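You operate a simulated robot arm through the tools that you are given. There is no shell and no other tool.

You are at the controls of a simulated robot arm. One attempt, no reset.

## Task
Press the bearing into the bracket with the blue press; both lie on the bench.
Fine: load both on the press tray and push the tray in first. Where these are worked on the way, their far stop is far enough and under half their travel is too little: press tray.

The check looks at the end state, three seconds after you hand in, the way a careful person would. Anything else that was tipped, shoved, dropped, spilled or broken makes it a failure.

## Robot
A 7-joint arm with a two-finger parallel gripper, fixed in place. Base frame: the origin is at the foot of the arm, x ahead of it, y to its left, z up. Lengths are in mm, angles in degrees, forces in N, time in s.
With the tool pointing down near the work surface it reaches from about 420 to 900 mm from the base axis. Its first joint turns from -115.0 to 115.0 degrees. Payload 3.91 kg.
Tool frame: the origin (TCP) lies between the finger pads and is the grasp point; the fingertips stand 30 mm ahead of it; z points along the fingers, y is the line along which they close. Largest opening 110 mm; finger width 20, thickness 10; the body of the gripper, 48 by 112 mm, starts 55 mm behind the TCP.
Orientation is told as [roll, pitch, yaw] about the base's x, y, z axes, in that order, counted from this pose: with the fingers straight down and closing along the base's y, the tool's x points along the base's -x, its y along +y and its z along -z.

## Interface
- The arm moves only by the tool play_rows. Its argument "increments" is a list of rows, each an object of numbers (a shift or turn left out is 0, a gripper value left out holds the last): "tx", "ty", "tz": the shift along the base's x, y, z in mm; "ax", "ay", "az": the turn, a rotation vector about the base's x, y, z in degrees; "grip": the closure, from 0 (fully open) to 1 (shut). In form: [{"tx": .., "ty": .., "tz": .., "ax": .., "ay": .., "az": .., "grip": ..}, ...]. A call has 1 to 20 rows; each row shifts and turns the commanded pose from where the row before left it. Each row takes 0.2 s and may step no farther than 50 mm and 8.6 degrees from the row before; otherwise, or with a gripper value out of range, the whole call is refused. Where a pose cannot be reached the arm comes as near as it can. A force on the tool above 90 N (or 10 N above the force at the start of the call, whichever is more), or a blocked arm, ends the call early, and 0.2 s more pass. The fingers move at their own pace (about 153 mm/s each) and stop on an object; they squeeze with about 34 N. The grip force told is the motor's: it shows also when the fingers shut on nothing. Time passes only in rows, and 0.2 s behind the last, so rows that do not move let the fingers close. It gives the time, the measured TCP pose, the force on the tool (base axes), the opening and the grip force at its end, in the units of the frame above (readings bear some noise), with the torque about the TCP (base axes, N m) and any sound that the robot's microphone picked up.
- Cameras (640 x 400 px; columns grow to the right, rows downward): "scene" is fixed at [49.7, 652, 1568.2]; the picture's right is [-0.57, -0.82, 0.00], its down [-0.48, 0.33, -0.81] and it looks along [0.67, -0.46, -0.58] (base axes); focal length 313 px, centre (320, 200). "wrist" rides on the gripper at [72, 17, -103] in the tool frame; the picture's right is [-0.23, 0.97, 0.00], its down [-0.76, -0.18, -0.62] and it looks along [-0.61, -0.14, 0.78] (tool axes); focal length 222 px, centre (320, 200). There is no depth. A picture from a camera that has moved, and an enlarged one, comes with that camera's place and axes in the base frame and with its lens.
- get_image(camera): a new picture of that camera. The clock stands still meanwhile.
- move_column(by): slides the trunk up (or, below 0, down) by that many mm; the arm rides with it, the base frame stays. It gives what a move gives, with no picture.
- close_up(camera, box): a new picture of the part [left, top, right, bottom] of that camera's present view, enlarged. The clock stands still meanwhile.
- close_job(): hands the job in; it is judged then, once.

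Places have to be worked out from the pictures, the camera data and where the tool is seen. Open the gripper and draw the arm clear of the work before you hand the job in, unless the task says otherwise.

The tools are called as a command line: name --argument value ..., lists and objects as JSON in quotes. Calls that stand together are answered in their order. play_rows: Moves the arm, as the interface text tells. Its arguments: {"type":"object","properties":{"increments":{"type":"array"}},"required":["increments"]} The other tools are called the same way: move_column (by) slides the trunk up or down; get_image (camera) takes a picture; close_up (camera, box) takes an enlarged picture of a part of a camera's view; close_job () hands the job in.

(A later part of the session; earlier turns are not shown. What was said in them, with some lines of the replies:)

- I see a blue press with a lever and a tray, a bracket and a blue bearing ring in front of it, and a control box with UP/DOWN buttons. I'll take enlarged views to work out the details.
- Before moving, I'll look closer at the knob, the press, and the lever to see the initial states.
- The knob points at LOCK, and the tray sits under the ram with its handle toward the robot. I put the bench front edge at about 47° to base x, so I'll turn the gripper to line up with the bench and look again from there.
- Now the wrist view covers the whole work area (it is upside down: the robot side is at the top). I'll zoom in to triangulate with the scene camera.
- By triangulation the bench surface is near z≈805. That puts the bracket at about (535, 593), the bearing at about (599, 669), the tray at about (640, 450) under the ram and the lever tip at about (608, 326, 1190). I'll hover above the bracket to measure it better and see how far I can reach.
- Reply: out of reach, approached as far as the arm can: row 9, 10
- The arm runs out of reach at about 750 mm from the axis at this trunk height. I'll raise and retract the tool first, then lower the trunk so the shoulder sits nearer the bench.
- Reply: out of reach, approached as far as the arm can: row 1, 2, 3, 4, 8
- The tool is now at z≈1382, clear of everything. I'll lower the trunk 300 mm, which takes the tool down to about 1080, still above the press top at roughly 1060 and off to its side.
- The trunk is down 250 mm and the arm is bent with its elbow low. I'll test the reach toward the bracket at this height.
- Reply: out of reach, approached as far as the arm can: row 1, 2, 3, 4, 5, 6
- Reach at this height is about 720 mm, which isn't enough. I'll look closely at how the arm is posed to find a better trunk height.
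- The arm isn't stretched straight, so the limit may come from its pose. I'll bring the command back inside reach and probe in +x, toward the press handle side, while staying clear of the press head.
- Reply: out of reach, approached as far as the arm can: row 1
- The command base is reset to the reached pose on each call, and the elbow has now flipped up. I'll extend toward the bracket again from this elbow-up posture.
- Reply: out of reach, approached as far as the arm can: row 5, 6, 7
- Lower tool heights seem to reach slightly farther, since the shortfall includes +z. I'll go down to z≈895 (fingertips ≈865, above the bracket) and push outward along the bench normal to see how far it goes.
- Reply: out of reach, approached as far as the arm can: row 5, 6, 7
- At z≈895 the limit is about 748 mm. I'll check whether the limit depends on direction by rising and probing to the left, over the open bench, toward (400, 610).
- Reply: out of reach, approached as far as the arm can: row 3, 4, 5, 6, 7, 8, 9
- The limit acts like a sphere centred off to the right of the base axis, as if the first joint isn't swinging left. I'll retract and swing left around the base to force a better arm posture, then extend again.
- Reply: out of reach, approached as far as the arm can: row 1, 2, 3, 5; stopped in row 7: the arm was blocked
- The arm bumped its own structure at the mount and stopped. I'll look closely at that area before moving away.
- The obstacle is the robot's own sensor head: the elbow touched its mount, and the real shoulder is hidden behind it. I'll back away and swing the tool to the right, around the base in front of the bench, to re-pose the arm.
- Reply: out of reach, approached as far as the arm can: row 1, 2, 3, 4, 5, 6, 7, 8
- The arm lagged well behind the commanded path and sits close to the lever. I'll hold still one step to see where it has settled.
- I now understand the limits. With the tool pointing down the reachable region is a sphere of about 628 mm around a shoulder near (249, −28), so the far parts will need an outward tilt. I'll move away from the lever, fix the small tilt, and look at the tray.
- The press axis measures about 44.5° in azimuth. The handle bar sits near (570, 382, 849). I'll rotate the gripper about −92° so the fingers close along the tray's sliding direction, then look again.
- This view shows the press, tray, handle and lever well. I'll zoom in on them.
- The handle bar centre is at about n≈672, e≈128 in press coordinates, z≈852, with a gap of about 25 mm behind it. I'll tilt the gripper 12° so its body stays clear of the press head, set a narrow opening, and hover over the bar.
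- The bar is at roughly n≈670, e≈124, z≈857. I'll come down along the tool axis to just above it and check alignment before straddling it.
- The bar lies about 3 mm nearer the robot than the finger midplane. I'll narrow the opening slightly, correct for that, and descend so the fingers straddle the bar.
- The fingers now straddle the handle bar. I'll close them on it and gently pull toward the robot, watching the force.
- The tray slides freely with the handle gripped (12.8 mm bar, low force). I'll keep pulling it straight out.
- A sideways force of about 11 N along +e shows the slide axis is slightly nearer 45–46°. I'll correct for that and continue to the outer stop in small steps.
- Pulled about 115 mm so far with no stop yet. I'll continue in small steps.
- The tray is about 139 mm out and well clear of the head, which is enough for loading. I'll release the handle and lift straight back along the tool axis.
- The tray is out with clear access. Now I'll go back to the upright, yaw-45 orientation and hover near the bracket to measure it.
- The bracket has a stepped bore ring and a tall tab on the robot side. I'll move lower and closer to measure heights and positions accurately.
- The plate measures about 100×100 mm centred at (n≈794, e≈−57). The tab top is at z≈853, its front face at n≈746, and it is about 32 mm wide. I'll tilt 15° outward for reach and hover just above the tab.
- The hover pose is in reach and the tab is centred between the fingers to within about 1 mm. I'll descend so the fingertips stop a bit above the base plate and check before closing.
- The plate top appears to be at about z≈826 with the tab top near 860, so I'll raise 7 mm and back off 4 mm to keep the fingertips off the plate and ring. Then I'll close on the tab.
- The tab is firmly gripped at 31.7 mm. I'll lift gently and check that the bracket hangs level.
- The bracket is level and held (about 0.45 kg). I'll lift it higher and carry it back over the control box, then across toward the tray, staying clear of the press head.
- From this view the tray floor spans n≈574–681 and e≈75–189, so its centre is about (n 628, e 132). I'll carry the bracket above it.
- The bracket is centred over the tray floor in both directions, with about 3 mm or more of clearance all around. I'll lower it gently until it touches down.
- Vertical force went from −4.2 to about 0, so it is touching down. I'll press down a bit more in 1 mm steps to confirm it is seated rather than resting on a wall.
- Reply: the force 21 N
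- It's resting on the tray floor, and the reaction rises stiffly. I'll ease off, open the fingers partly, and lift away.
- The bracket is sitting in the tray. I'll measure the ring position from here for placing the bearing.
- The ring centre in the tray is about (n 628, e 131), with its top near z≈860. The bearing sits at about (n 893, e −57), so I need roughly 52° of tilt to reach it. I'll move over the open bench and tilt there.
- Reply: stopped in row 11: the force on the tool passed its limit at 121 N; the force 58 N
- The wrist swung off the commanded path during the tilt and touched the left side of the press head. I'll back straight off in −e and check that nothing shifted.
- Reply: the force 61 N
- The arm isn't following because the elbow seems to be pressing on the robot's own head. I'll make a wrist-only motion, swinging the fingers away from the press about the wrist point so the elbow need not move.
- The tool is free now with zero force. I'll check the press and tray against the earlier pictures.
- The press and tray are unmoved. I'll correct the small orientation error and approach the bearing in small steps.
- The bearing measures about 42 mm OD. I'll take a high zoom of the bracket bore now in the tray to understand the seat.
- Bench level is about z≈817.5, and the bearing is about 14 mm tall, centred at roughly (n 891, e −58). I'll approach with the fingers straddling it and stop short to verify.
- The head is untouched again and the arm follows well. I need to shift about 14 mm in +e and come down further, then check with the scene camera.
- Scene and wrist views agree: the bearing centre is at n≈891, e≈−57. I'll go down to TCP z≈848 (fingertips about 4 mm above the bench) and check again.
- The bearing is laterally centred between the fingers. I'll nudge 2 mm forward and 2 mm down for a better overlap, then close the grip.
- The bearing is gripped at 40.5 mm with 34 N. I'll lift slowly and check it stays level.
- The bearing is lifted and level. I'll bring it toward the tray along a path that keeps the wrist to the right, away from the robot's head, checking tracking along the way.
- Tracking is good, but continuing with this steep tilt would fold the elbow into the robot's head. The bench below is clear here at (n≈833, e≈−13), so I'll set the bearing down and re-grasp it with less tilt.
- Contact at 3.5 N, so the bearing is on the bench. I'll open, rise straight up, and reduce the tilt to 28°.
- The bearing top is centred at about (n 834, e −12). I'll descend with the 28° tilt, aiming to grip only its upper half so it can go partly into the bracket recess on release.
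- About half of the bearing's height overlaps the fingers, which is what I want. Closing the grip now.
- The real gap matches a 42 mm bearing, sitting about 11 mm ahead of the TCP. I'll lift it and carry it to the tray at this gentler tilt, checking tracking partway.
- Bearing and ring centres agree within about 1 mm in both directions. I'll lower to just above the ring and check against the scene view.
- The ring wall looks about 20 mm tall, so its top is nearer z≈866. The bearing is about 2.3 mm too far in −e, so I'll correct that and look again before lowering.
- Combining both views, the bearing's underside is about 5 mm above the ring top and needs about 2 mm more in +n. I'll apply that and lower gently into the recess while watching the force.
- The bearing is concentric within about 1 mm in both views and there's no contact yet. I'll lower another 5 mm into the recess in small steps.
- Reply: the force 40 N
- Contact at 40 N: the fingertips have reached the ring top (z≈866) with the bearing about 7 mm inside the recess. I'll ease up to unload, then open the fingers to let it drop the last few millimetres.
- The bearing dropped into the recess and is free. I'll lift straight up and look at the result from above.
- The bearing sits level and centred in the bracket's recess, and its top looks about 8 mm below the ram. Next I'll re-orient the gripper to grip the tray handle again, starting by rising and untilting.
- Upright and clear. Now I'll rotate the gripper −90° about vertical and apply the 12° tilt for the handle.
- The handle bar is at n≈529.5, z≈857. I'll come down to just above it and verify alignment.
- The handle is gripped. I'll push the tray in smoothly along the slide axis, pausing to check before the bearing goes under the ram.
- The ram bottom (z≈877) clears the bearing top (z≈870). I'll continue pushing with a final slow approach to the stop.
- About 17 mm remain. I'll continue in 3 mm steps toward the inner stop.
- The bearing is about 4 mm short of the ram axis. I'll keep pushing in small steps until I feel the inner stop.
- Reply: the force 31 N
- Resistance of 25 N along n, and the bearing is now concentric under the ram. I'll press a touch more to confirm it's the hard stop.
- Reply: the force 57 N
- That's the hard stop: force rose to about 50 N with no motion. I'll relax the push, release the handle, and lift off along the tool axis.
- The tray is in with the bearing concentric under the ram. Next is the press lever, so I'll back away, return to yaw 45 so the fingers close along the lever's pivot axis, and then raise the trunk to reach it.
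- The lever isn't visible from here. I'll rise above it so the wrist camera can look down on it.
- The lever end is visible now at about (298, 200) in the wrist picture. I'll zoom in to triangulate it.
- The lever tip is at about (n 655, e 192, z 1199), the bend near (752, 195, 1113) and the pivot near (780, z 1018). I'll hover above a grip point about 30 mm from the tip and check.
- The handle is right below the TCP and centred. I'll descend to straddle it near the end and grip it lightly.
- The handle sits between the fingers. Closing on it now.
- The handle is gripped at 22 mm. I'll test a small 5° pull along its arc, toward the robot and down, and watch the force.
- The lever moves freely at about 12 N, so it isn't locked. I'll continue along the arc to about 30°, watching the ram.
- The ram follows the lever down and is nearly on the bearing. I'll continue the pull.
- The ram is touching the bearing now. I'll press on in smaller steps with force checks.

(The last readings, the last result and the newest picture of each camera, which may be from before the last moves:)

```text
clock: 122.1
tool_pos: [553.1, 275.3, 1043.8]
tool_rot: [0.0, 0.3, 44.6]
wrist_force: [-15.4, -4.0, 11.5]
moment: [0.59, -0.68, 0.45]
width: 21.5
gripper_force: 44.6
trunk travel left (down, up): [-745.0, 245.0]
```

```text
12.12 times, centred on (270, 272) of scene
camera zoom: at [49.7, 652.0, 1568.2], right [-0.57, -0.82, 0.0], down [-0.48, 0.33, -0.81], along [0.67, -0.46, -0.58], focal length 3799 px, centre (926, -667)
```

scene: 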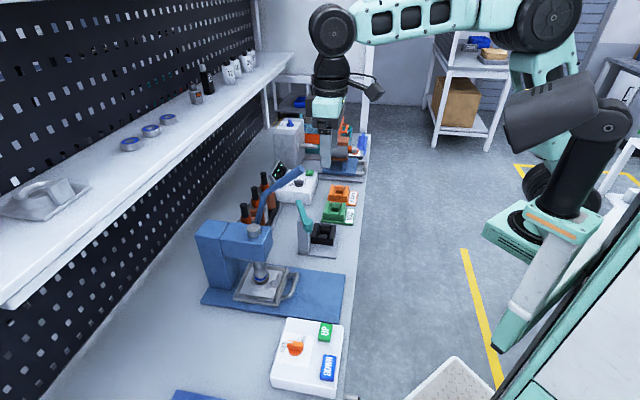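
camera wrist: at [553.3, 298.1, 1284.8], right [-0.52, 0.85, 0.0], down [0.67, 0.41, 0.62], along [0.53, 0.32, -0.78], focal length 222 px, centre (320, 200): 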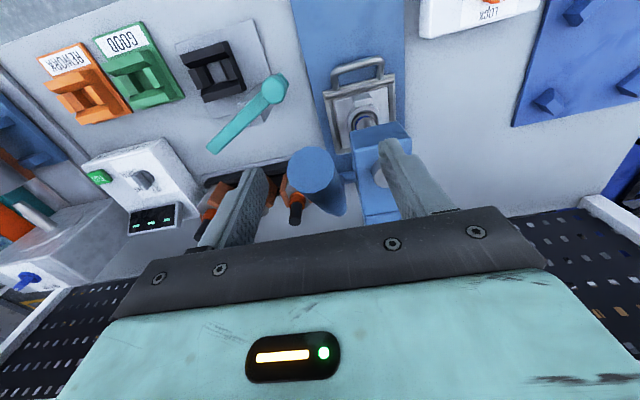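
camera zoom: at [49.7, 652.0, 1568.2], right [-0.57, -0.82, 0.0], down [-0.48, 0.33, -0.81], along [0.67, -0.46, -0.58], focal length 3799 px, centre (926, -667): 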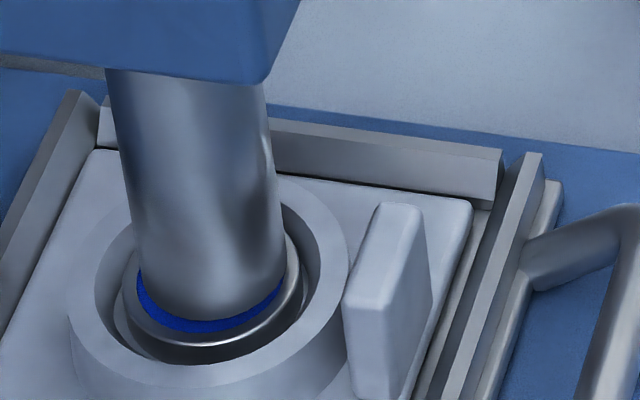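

The bearing moved about 5 mm deeper into the bracket. I'll keep pressing toward the end of the lever's travel.

play_rows --increments '[{"tx": -0.8, "ty": -0.8, "tz": -8.8}, {"tx": -0.4, "ty": -0.4, "tz": -8.5}, {"tx": -0.1, "ty": -0.1, "tz": -8.5}, {}]'

close_up --camera "scene" --box '[248, 255, 292, 288]'

close_up --camera "scene" --box '[190, 150, 350, 310]'

```text
clock: 123.1
tool_pos: [552.5, 273.6, 1017.4]
tool_rot: [-0.1, 0.1, 44.6]
wrist_force: [-14.4, -3.7, 10.4]
moment: [0.52, -0.81, 0.52]
width: 21.8
gripper_force: 45.3
trunk travel left (down, up): [-745.0, 245.0]
```

```text
12.12 times, centred on (270, 272) of scene
camera zoom: at [49.7, 652.0, 1568.2], right [-0.57, -0.82, 0.0], down [-0.48, 0.33, -0.81], along [0.67, -0.46, -0.58], focal length 3799 px, centre (926, -667)
```

zoom: 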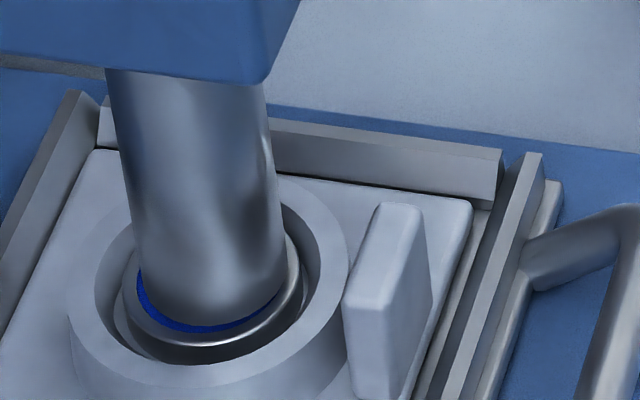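

```text
2.50 times, centred on (270, 230) of scene
camera zoom: at [49.7, 652.0, 1568.2], right [-0.57, -0.82, 0.0], down [-0.48, 0.33, -0.81], along [0.67, -0.46, -0.58], focal length 784 px, centre (445, 125)
```

zoom: 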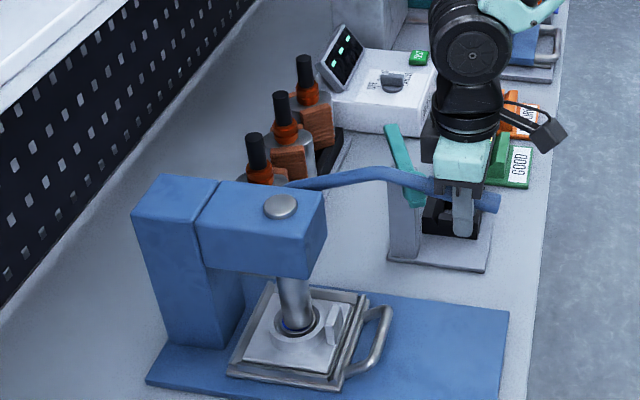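

The ram is following the bearing down with low force. I'll continue the stroke.

play_rows --increments '[{"tx": 0.2, "ty": 0.2, "tz": -8.5}, {"tx": 0.4, "ty": 0.4, "tz": -8.5}, {"tx": 0.7, "ty": 0.7, "tz": -8.4}, {"tx": 0.9, "ty": 0.9, "tz": -8.4}, {}]'

close_up --camera "scene" --box '[248, 255, 292, 288]'

close_up --camera "scene" --box '[190, 150, 350, 310]'

```text
clock: 124.3
tool_pos: [553.7, 275.1, 982.8]
tool_rot: [-0.1, 0.3, 44.4]
wrist_force: [-20.7, -11.0, 7.6]
moment: [0.37, -0.74, 0.49]
width: 21.7
gripper_force: 45.7
trunk travel left (down, up): [-745.0, 245.0]
```

```text
12.12 times, centred on (270, 272) of scene
camera zoom: at [49.7, 652.0, 1568.2], right [-0.57, -0.82, 0.0], down [-0.48, 0.33, -0.81], along [0.67, -0.46, -0.58], focal length 3799 px, centre (926, -667)
```

zoom: 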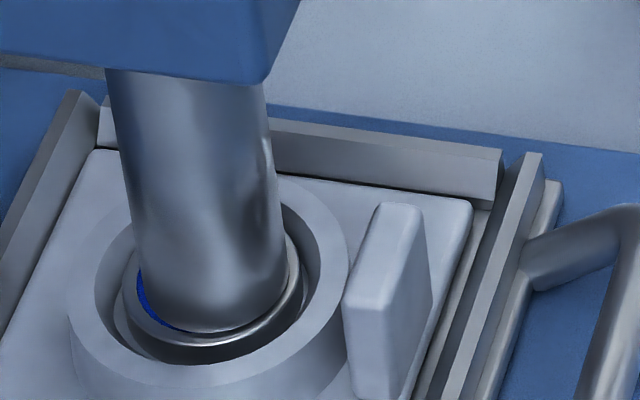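

```text
2.50 times, centred on (270, 230) of scene
camera zoom: at [49.7, 652.0, 1568.2], right [-0.57, -0.82, 0.0], down [-0.48, 0.33, -0.81], along [0.67, -0.46, -0.58], focal length 784 px, centre (445, 125)
```

zoom: 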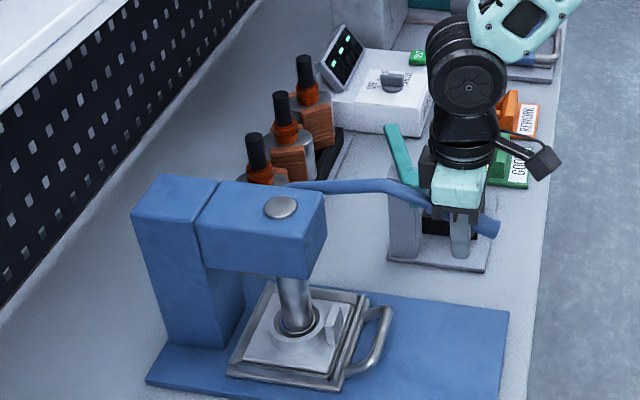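

play_rows --increments '[{"tx": 1.4, "ty": 1.4, "tz": -7.5}, {"tx": 1.4, "ty": 1.4, "tz": -8.2}, {"tx": 1.7, "ty": 1.7, "tz": -8.2}, {}]'

close_up --camera "scene" --box '[248, 255, 292, 288]'

```text
clock: 125.3
tool_pos: [559.0, 280.3, 958.6]
tool_rot: [-0.1, 0.1, 44.5]
wrist_force: [-20.1, -14.6, 7.3]
moment: [0.52, -0.97, 0.51]
width: 21.7
gripper_force: 44.6
trunk travel left (down, up): [-745.0, 245.0]
```

```text
12.12 times, centred on (270, 272) of scene
camera zoom: at [49.7, 652.0, 1568.2], right [-0.57, -0.82, 0.0], down [-0.48, 0.33, -0.81], along [0.67, -0.46, -0.58], focal length 3799 px, centre (926, -667)
```

zoom: 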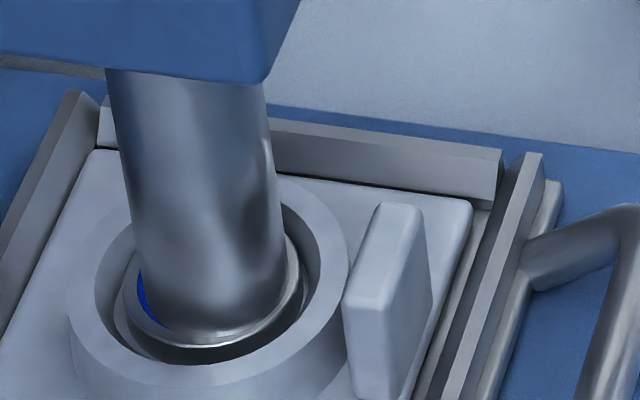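

play_rows --increments '[{"tx": 1.4, "ty": 1.4, "tz": -7.1}, {"tx": 2.2, "ty": 2.2, "tz": -7.9}, {"tx": 2.4, "ty": 2.4, "tz": -7.8}, {}]'

close_up --camera "scene" --box '[248, 255, 292, 288]'

close_up --camera "scene" --box '[190, 150, 350, 310]'

```text
clock: 126.3
tool_pos: [563.9, 285.5, 939.9]
tool_rot: [-0.2, -0.2, 44.5]
wrist_force: [-23.1, -32.0, 57.6]
moment: [1.56, -1.72, 0.39]
width: 22.0
gripper_force: 45.3
trunk travel left (down, up): [-745.0, 245.0]
```

```text
12.12 times, centred on (270, 272) of scene
camera zoom: at [49.7, 652.0, 1568.2], right [-0.57, -0.82, 0.0], down [-0.48, 0.33, -0.81], along [0.67, -0.46, -0.58], focal length 3799 px, centre (926, -667)
```

zoom: 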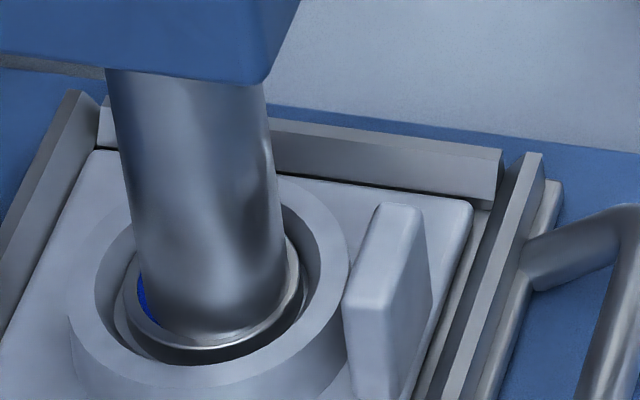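

```text
2.50 times, centred on (270, 230) of scene
camera zoom: at [49.7, 652.0, 1568.2], right [-0.57, -0.82, 0.0], down [-0.48, 0.33, -0.81], along [0.67, -0.46, -0.58], focal length 784 px, centre (445, 125)
```

zoom: 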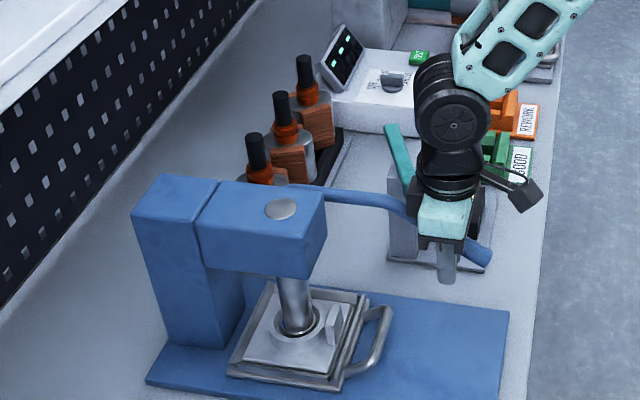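

Resistance rose to about 60 N at the bottom of the stroke, and the bearing has moved about 9 mm into the bracket. I'll press slightly harder to confirm it is fully seated.

play_rows --increments '[{"tx": 0.8, "ty": 0.8, "tz": -2.5}, {}, {}]'

close_up --camera "scene" --box '[248, 255, 292, 288]'

```text
clock: 126.7
tool_pos: [564.5, 284.9, 940.7]
tool_rot: [-0.2, -0.2, 44.5]
wrist_force: [-31.3, -37.5, 44.5]
moment: [4.55, -4.33, -0.01]
width: 21.8
gripper_force: 45.1
trunk travel left (down, up): [-745.0, 245.0]
stopped in row 2: the force on the tool passed its limit at 92 N (the readings are from after the stop); the commanded pose is now the measured one
```

```text
12.12 times, centred on (270, 272) of scene
camera zoom: at [49.7, 652.0, 1568.2], right [-0.57, -0.82, 0.0], down [-0.48, 0.33, -0.81], along [0.67, -0.46, -0.58], focal length 3799 px, centre (926, -667)
```

zoom: 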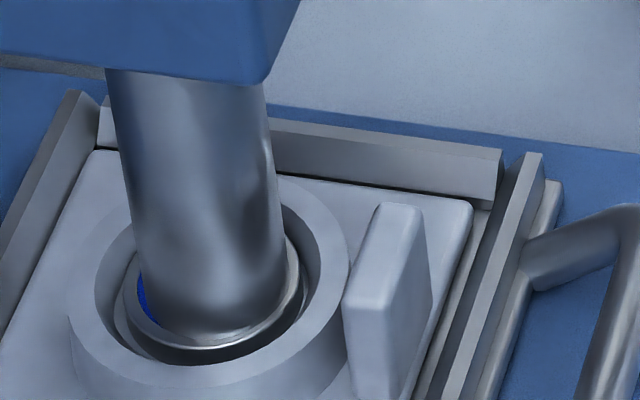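

The call stopped at the 90 N limit with no further ram motion, so the lever is at its end stop. I'll bring the lever back up along the same arc, starting gently.

play_rows --increments '[{"tx": -1.0, "ty": -1.0, "tz": 4}, {"tx": -2.3, "ty": -2.2, "tz": 7}, {"tx": -3.6, "ty": -3.6, "tz": 16}, {"tx": -2.6, "ty": -2.5, "tz": 16.5}, {}]'

close_up --camera "scene" --box '[248, 255, 292, 288]'

```text
clock: 127.9
tool_pos: [559.5, 281.0, 979.9]
tool_rot: [-0.1, -0.4, 44.5]
wrist_force: [19.6, 19.7, 3.9]
moment: [-0.6, 0.67, 0.52]
width: 21.6
gripper_force: 44.9
trunk travel left (down, up): [-745.0, 245.0]
```

```text
12.12 times, centred on (270, 272) of scene
camera zoom: at [49.7, 652.0, 1568.2], right [-0.57, -0.82, 0.0], down [-0.48, 0.33, -0.81], along [0.67, -0.46, -0.58], focal length 3799 px, centre (926, -667)
```

zoom: 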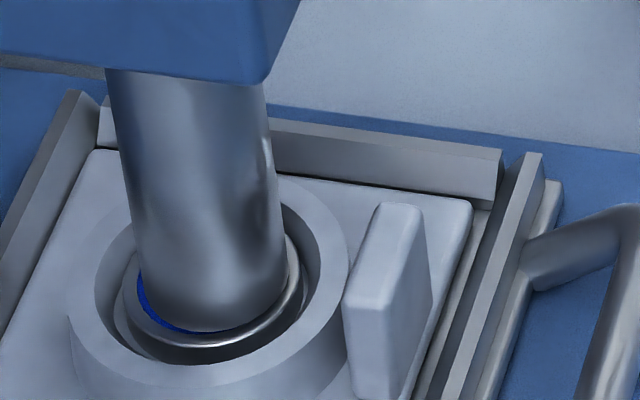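

The ram rises and the bearing stays down in the bracket. I'll continue lifting the lever along its arc with a slightly smaller radius.

play_rows --increments '[{"tx": 0.7, "ty": 0.7, "tz": 10.9}, {"tx": 0, "ty": 0, "tz": 10.9}, {"tx": -0.5, "ty": -0.5, "tz": 16.4}, {"tx": 0.5, "ty": 0.5, "tz": 16.4}, {"tx": 1.6, "ty": 1.5, "tz": 16.2}, {"tx": 2.5, "ty": 2.5, "tz": 16.1}, {}]'

close_up --camera "scene" --box '[190, 150, 350, 310]'

```text
clock: 129.5
tool_pos: [563.0, 284.7, 1064.3]
tool_rot: [-0.1, -0.1, 44.5]
wrist_force: [14.5, 14.7, -11.3]
moment: [-0.99, 1.05, 0.63]
width: 21.7
gripper_force: 44.6
trunk travel left (down, up): [-745.0, 245.0]
```

```text
2.50 times, centred on (270, 230) of scene
camera zoom: at [49.7, 652.0, 1568.2], right [-0.57, -0.82, 0.0], down [-0.48, 0.33, -0.81], along [0.67, -0.46, -0.58], focal length 784 px, centre (445, 125)
```

zoom: 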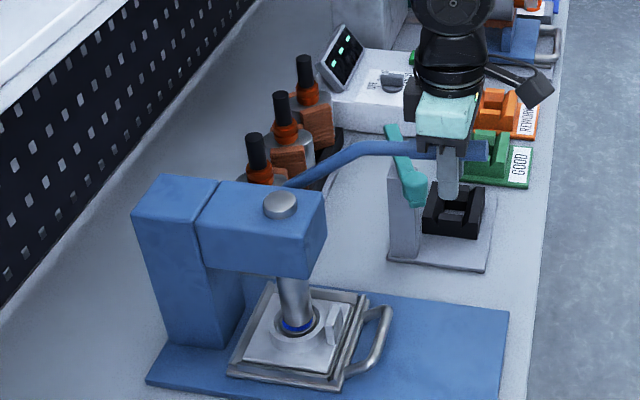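

play_rows --increments '[{"tx": 6.7, "ty": 6.6, "tz": 16}, {"tx": 4.35, "ty": 4.3, "tz": 14.7}, {"tx": 5.3, "ty": 5.2, "tz": 14.2}, {"tx": 6.1, "ty": 6.0, "tz": 13.5}, {}]'

play_rows --increments '[{"tx": 6.9, "ty": 6.8, "tz": 12.6}, {"tx": 7.7, "ty": 7.6, "tz": 11.8}, {"tx": 8.4, "ty": 8.3, "tz": 10.8}, {}]'

close_up --camera "scene" --box '[190, 150, 350, 310]'

close_up --camera "wrist" --box '[240, 50, 420, 230]'

```text
clock: 130.7
tool_pos: [586.5, 306.6, 1122.9]
tool_rot: [-0.1, 0.0, 44.6]
wrist_force: [8.8, 8.2, -13.7]
moment: [-0.71, 1.11, 0.48]
width: 21.6
gripper_force: 45.1
trunk travel left (down, up): [-745.0, 245.0]
```

```text
clock: 131.7
tool_pos: [606.9, 329.7, 1157.8]
tool_rot: [0.0, 0.2, 44.5]
wrist_force: [4.9, 6.8, -19.1]
moment: [-0.66, 1.1, 0.52]
width: 21.9
gripper_force: 45.2
trunk travel left (down, up): [-745.0, 245.0]
```

```text
2.50 times, centred on (270, 230) of scene
camera zoom: at [49.7, 652.0, 1568.2], right [-0.57, -0.82, 0.0], down [-0.48, 0.33, -0.81], along [0.67, -0.46, -0.58], focal length 784 px, centre (445, 125)
```

zoom: 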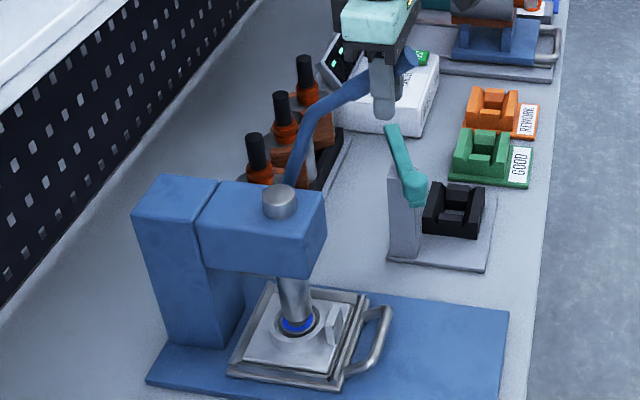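

```text
2.22 times, centred on (330, 140) of wrist
camera zoom: at [544.1, 290.9, 1261.4], right [-0.52, 0.85, 0.0], down [0.67, 0.41, 0.62], along [0.53, 0.32, -0.78], focal length 494 px, centre (298, 333)
```

zoom: 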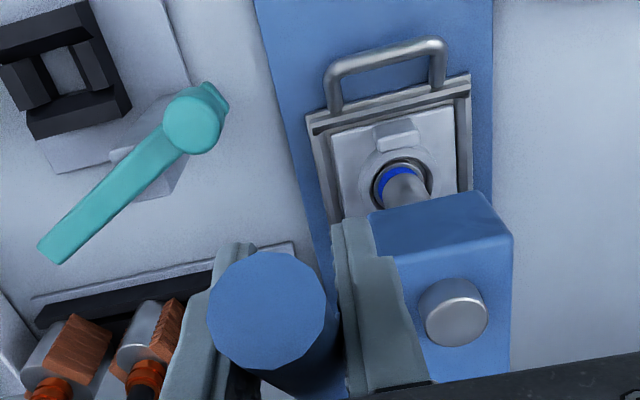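

play_rows --increments '[{"tx": 6.0, "ty": 5.9, "tz": 7.2}, {"tx": 6.0, "ty": 5.9, "tz": 6.5}, {}]'

close_up --camera "scene" --box '[190, 150, 350, 310]'

close_up --camera "scene" --box '[248, 255, 292, 288]'

```text
clock: 132.5
tool_pos: [617.4, 338.5, 1173.4]
tool_rot: [0.0, 0.4, 44.6]
wrist_force: [-16.5, -12.2, -31.3]
moment: [0.25, 0.5, 0.71]
width: 21.9
gripper_force: 45.0
trunk travel left (down, up): [-745.0, 245.0]
```

```text
2.50 times, centred on (270, 230) of scene
camera zoom: at [49.7, 652.0, 1568.2], right [-0.57, -0.82, 0.0], down [-0.48, 0.33, -0.81], along [0.67, -0.46, -0.58], focal length 784 px, centre (445, 125)
```

zoom: 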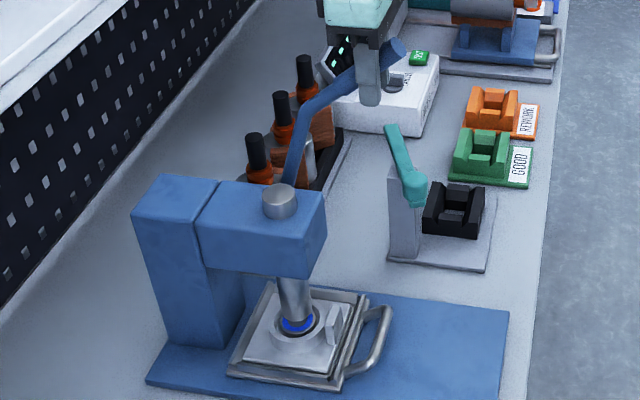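

```text
12.12 times, centred on (270, 272) of scene
camera zoom: at [49.7, 652.0, 1568.2], right [-0.57, -0.82, 0.0], down [-0.48, 0.33, -0.81], along [0.67, -0.46, -0.58], focal length 3799 px, centre (926, -667)
```

zoom: 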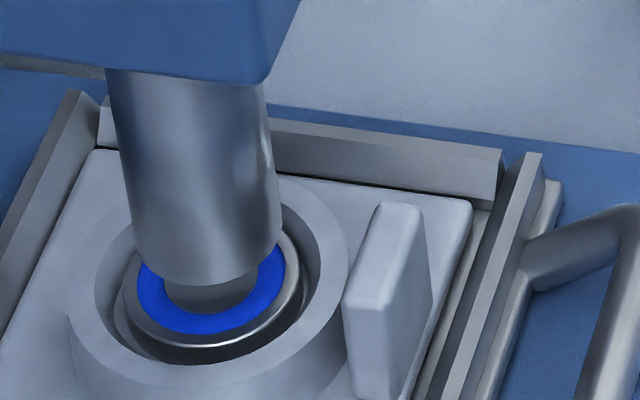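

The ram is fully up and the bearing now sits flush in the bracket. I'll unload the lever slightly, open the gripper, and rise straight off the handle.

play_rows --increments '[{"tx": -1.2, "ty": -1.2, "tz": -2}, {}, {"grip": 0.6}, {"grip": 0.4}, {}, {"tz": 15}, {"tz": 25}, {"tz": 30}, {"tz": 30}, {}]'

get_image --camera "wrist"

close_up --camera "scene" --box '[190, 150, 350, 310]'

```text
clock: 134.7
tool_pos: [617.9, 339.9, 1272.5]
tool_rot: [-0.2, 0.0, 44.5]
wrist_force: [0.0, 0.3, -0.2]
moment: [0.0, 0.03, -0.06]
width: 66.1
gripper_force: 0.1
trunk travel left (down, up): [-745.0, 245.0]
```

```text
taken
camera wrist: at [553.4, 300.8, 1375.1], right [-0.52, 0.85, 0.0], down [0.67, 0.41, 0.62], along [0.53, 0.32, -0.78], focal length 222 px, centre (320, 200)
```

wrist: 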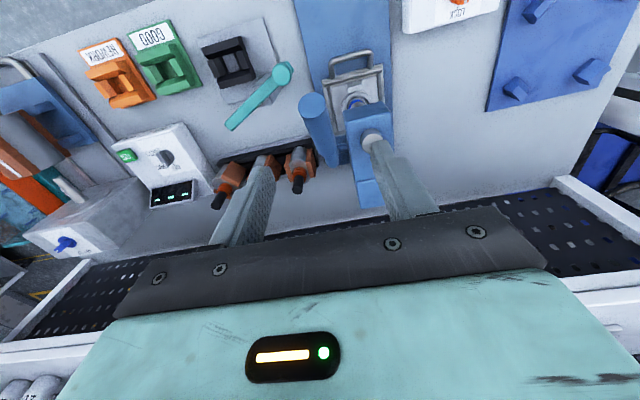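

```text
2.50 times, centred on (270, 230) of scene
camera zoom: at [49.7, 652.0, 1568.2], right [-0.57, -0.82, 0.0], down [-0.48, 0.33, -0.81], along [0.67, -0.46, -0.58], focal length 784 px, centre (445, 125)
```

zoom: 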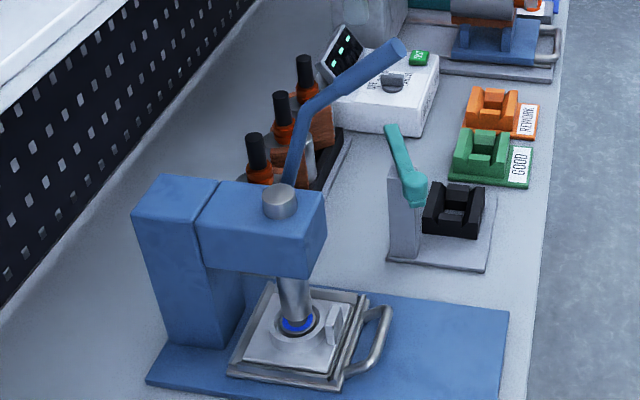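

The lever stays up. I'll draw the arm back and inspect the bearing's seating.

play_rows --increments '[{"tx": -25, "ty": -25}, {"tx": -25, "ty": -25}, {"tx": -28, "ty": -15}, {"tx": -28, "ty": 0}, {"tx": -28, "ty": 10}, {}]'

get_image --camera "wrist"

close_up --camera "scene" --box '[248, 255, 292, 288]'

get_image --camera "scene"

```text
clock: 136.1
tool_pos: [486.3, 282.9, 1272.4]
tool_rot: [-0.1, -0.1, 44.4]
wrist_force: [0.1, 0.0, -0.1]
moment: [0.0, 0.02, 0.01]
width: 66.0
gripper_force: 0.1
trunk travel left (down, up): [-745.0, 245.0]
```

```text
taken
camera wrist: at [421.2, 244.3, 1375.1], right [-0.52, 0.85, 0.0], down [0.67, 0.41, 0.62], along [0.53, 0.32, -0.78], focal length 222 px, centre (320, 200)
```

wrist: 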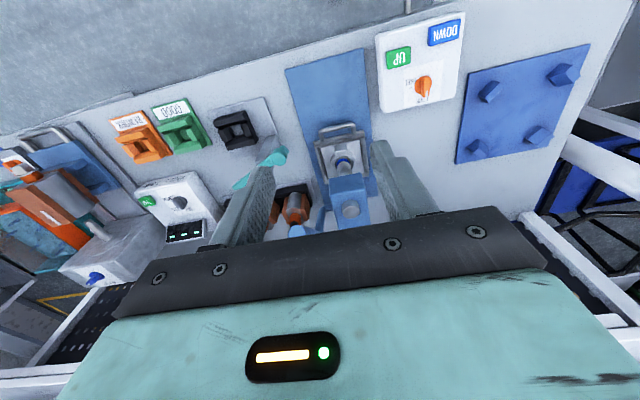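

```text
12.12 times, centred on (270, 272) of scene
camera zoom: at [49.7, 652.0, 1568.2], right [-0.57, -0.82, 0.0], down [-0.48, 0.33, -0.81], along [0.67, -0.46, -0.58], focal length 3799 px, centre (926, -667)
```

zoom: 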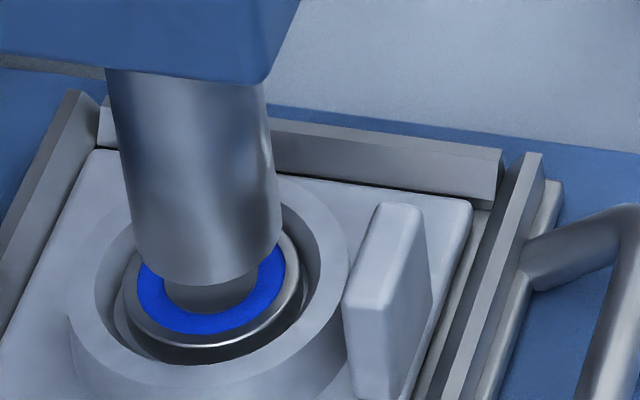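

```text
taken
```

scene: 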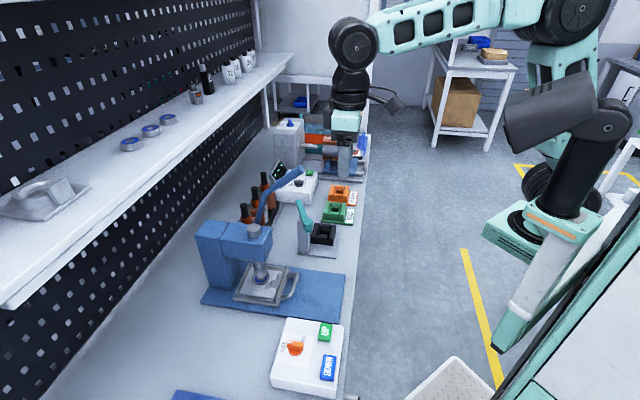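

The scene view suggests the bearing is flush with the ring. For a second opinion, I'll lower the wrist camera in front of the press, clear of the lever, and look under the head.

play_rows --increments '[{"tx": 0, "ty": 0, "tz": -32}, {"tx": 3, "ty": 2, "tz": -32}, {"tx": 6, "ty": 5, "tz": -32}, {"tx": 6, "ty": 5, "tz": -32}, {"tx": 6, "ty": 5, "tz": -32}, {}]'

get_image --camera "wrist"

close_up --camera "wrist" --box '[290, 140, 370, 200]'

```text
clock: 137.5
tool_pos: [507.3, 301.2, 1111.0]
tool_rot: [0.0, -0.1, 44.5]
wrist_force: [-0.1, 0.2, 0.6]
moment: [0.0, -0.01, -0.01]
width: 66.2
gripper_force: 0.0
trunk travel left (down, up): [-745.0, 245.0]
```

```text
taken
camera wrist: at [442.5, 262.0, 1214.4], right [-0.52, 0.85, 0.0], down [0.67, 0.41, 0.62], along [0.53, 0.32, -0.78], focal length 222 px, centre (320, 200)
```

wrist: 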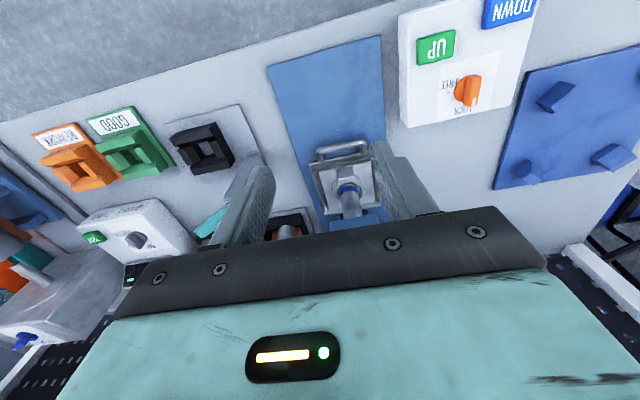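

```text
6.67 times, centred on (330, 170) of wrist
camera zoom: at [442.5, 262.0, 1214.4], right [-0.52, 0.85, 0.0], down [0.67, 0.41, 0.62], along [0.53, 0.32, -0.78], focal length 1481 px, centre (253, 400)
```

zoom: 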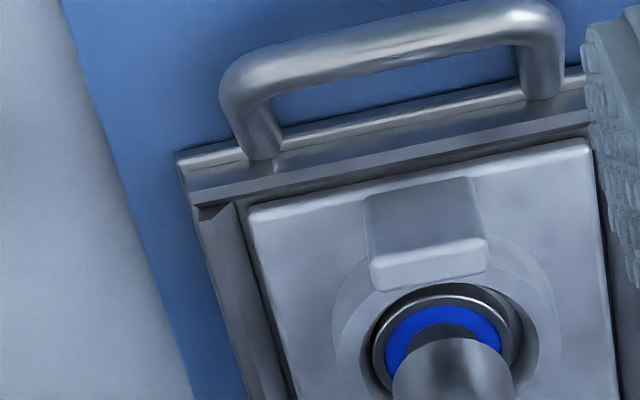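

Both views show the bearing concentric and flush with the bracket ring, the tray fully in and the lever back up. I'll open the gripper fully, draw the arm clear, and take a last look.

play_rows --increments '[{"tx": -5, "ty": -5, "tz": 35, "grip": 0}, {"tx": -12, "ty": -10, "tz": 35}, {"tx": -15, "ty": -10, "tz": 35}, {"tx": -20, "ty": -12, "tz": 35}, {"tx": -20, "ty": -12, "tz": 20}, {}]'

get_image --camera "scene"

close_up --camera "scene" --box '[160, 160, 360, 400]'

```text
clock: 138.9
tool_pos: [433.4, 251.8, 1271.0]
tool_rot: [-0.1, 0.1, 44.5]
wrist_force: [-0.5, 0.2, 0.4]
moment: [-0.07, 0.0, -0.04]
width: 109.9
gripper_force: 0.2
trunk travel left (down, up): [-745.0, 245.0]
```

```text
taken
```

scene: 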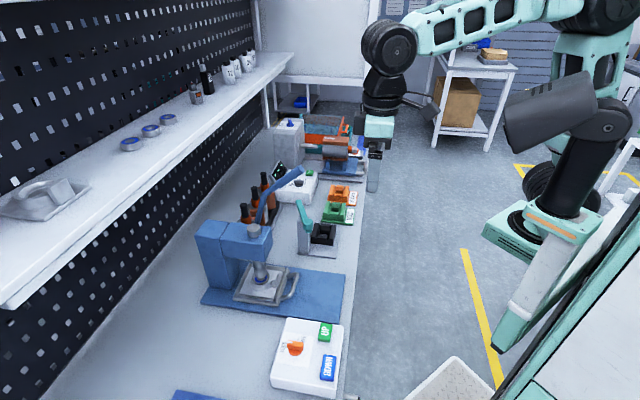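

```text
1.67 times, centred on (260, 280) of scene
camera zoom: at [49.7, 652.0, 1568.2], right [-0.57, -0.82, 0.0], down [-0.48, 0.33, -0.81], along [0.67, -0.46, -0.58], focal length 522 px, centre (420, 67)
```

zoom: 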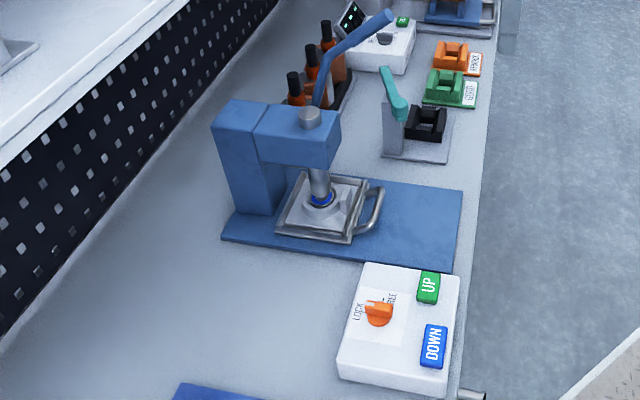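

The bearing is pressed flush into the bracket, the tray is at its inner stop and the lever is back up. The arm is clear with the gripper open, and nothing else on the bench looks out of place. Handing the job in.

close_job

```text
The job is handed in.
```

The bearing is pressed into the bracket with the blue press. Pictures from both cameras show it centred and flush with the top of the bracket's ring. I have not seen the result of the check.

- **Loading:** I pulled the tray out, set the bracket in it and placed the bearing in the bracket's recess. Then I pushed the tray in to its inner stop.
- **Pressing:** I pulled the lever down to its end stop. The call ended there at the 90 N force limit. I then brought the lever back up, and the ram is fully raised.
- **End state:** The tray is in, the lever is up, the gripper is open and the arm is clear of the work. I didn't touch the UP/DOWN buttons or the LOCK/FREE knob.

**Unplanned contacts along the way:**
- **Press:** On the way to pick up the bearing, the gripper touched the left side of the press with a force of about 120 N. The pictures afterwards showed the press and tray had not moved.
- **Robot's own head:** The elbow also pushed against the robot's own camera head. The head returned to its place.
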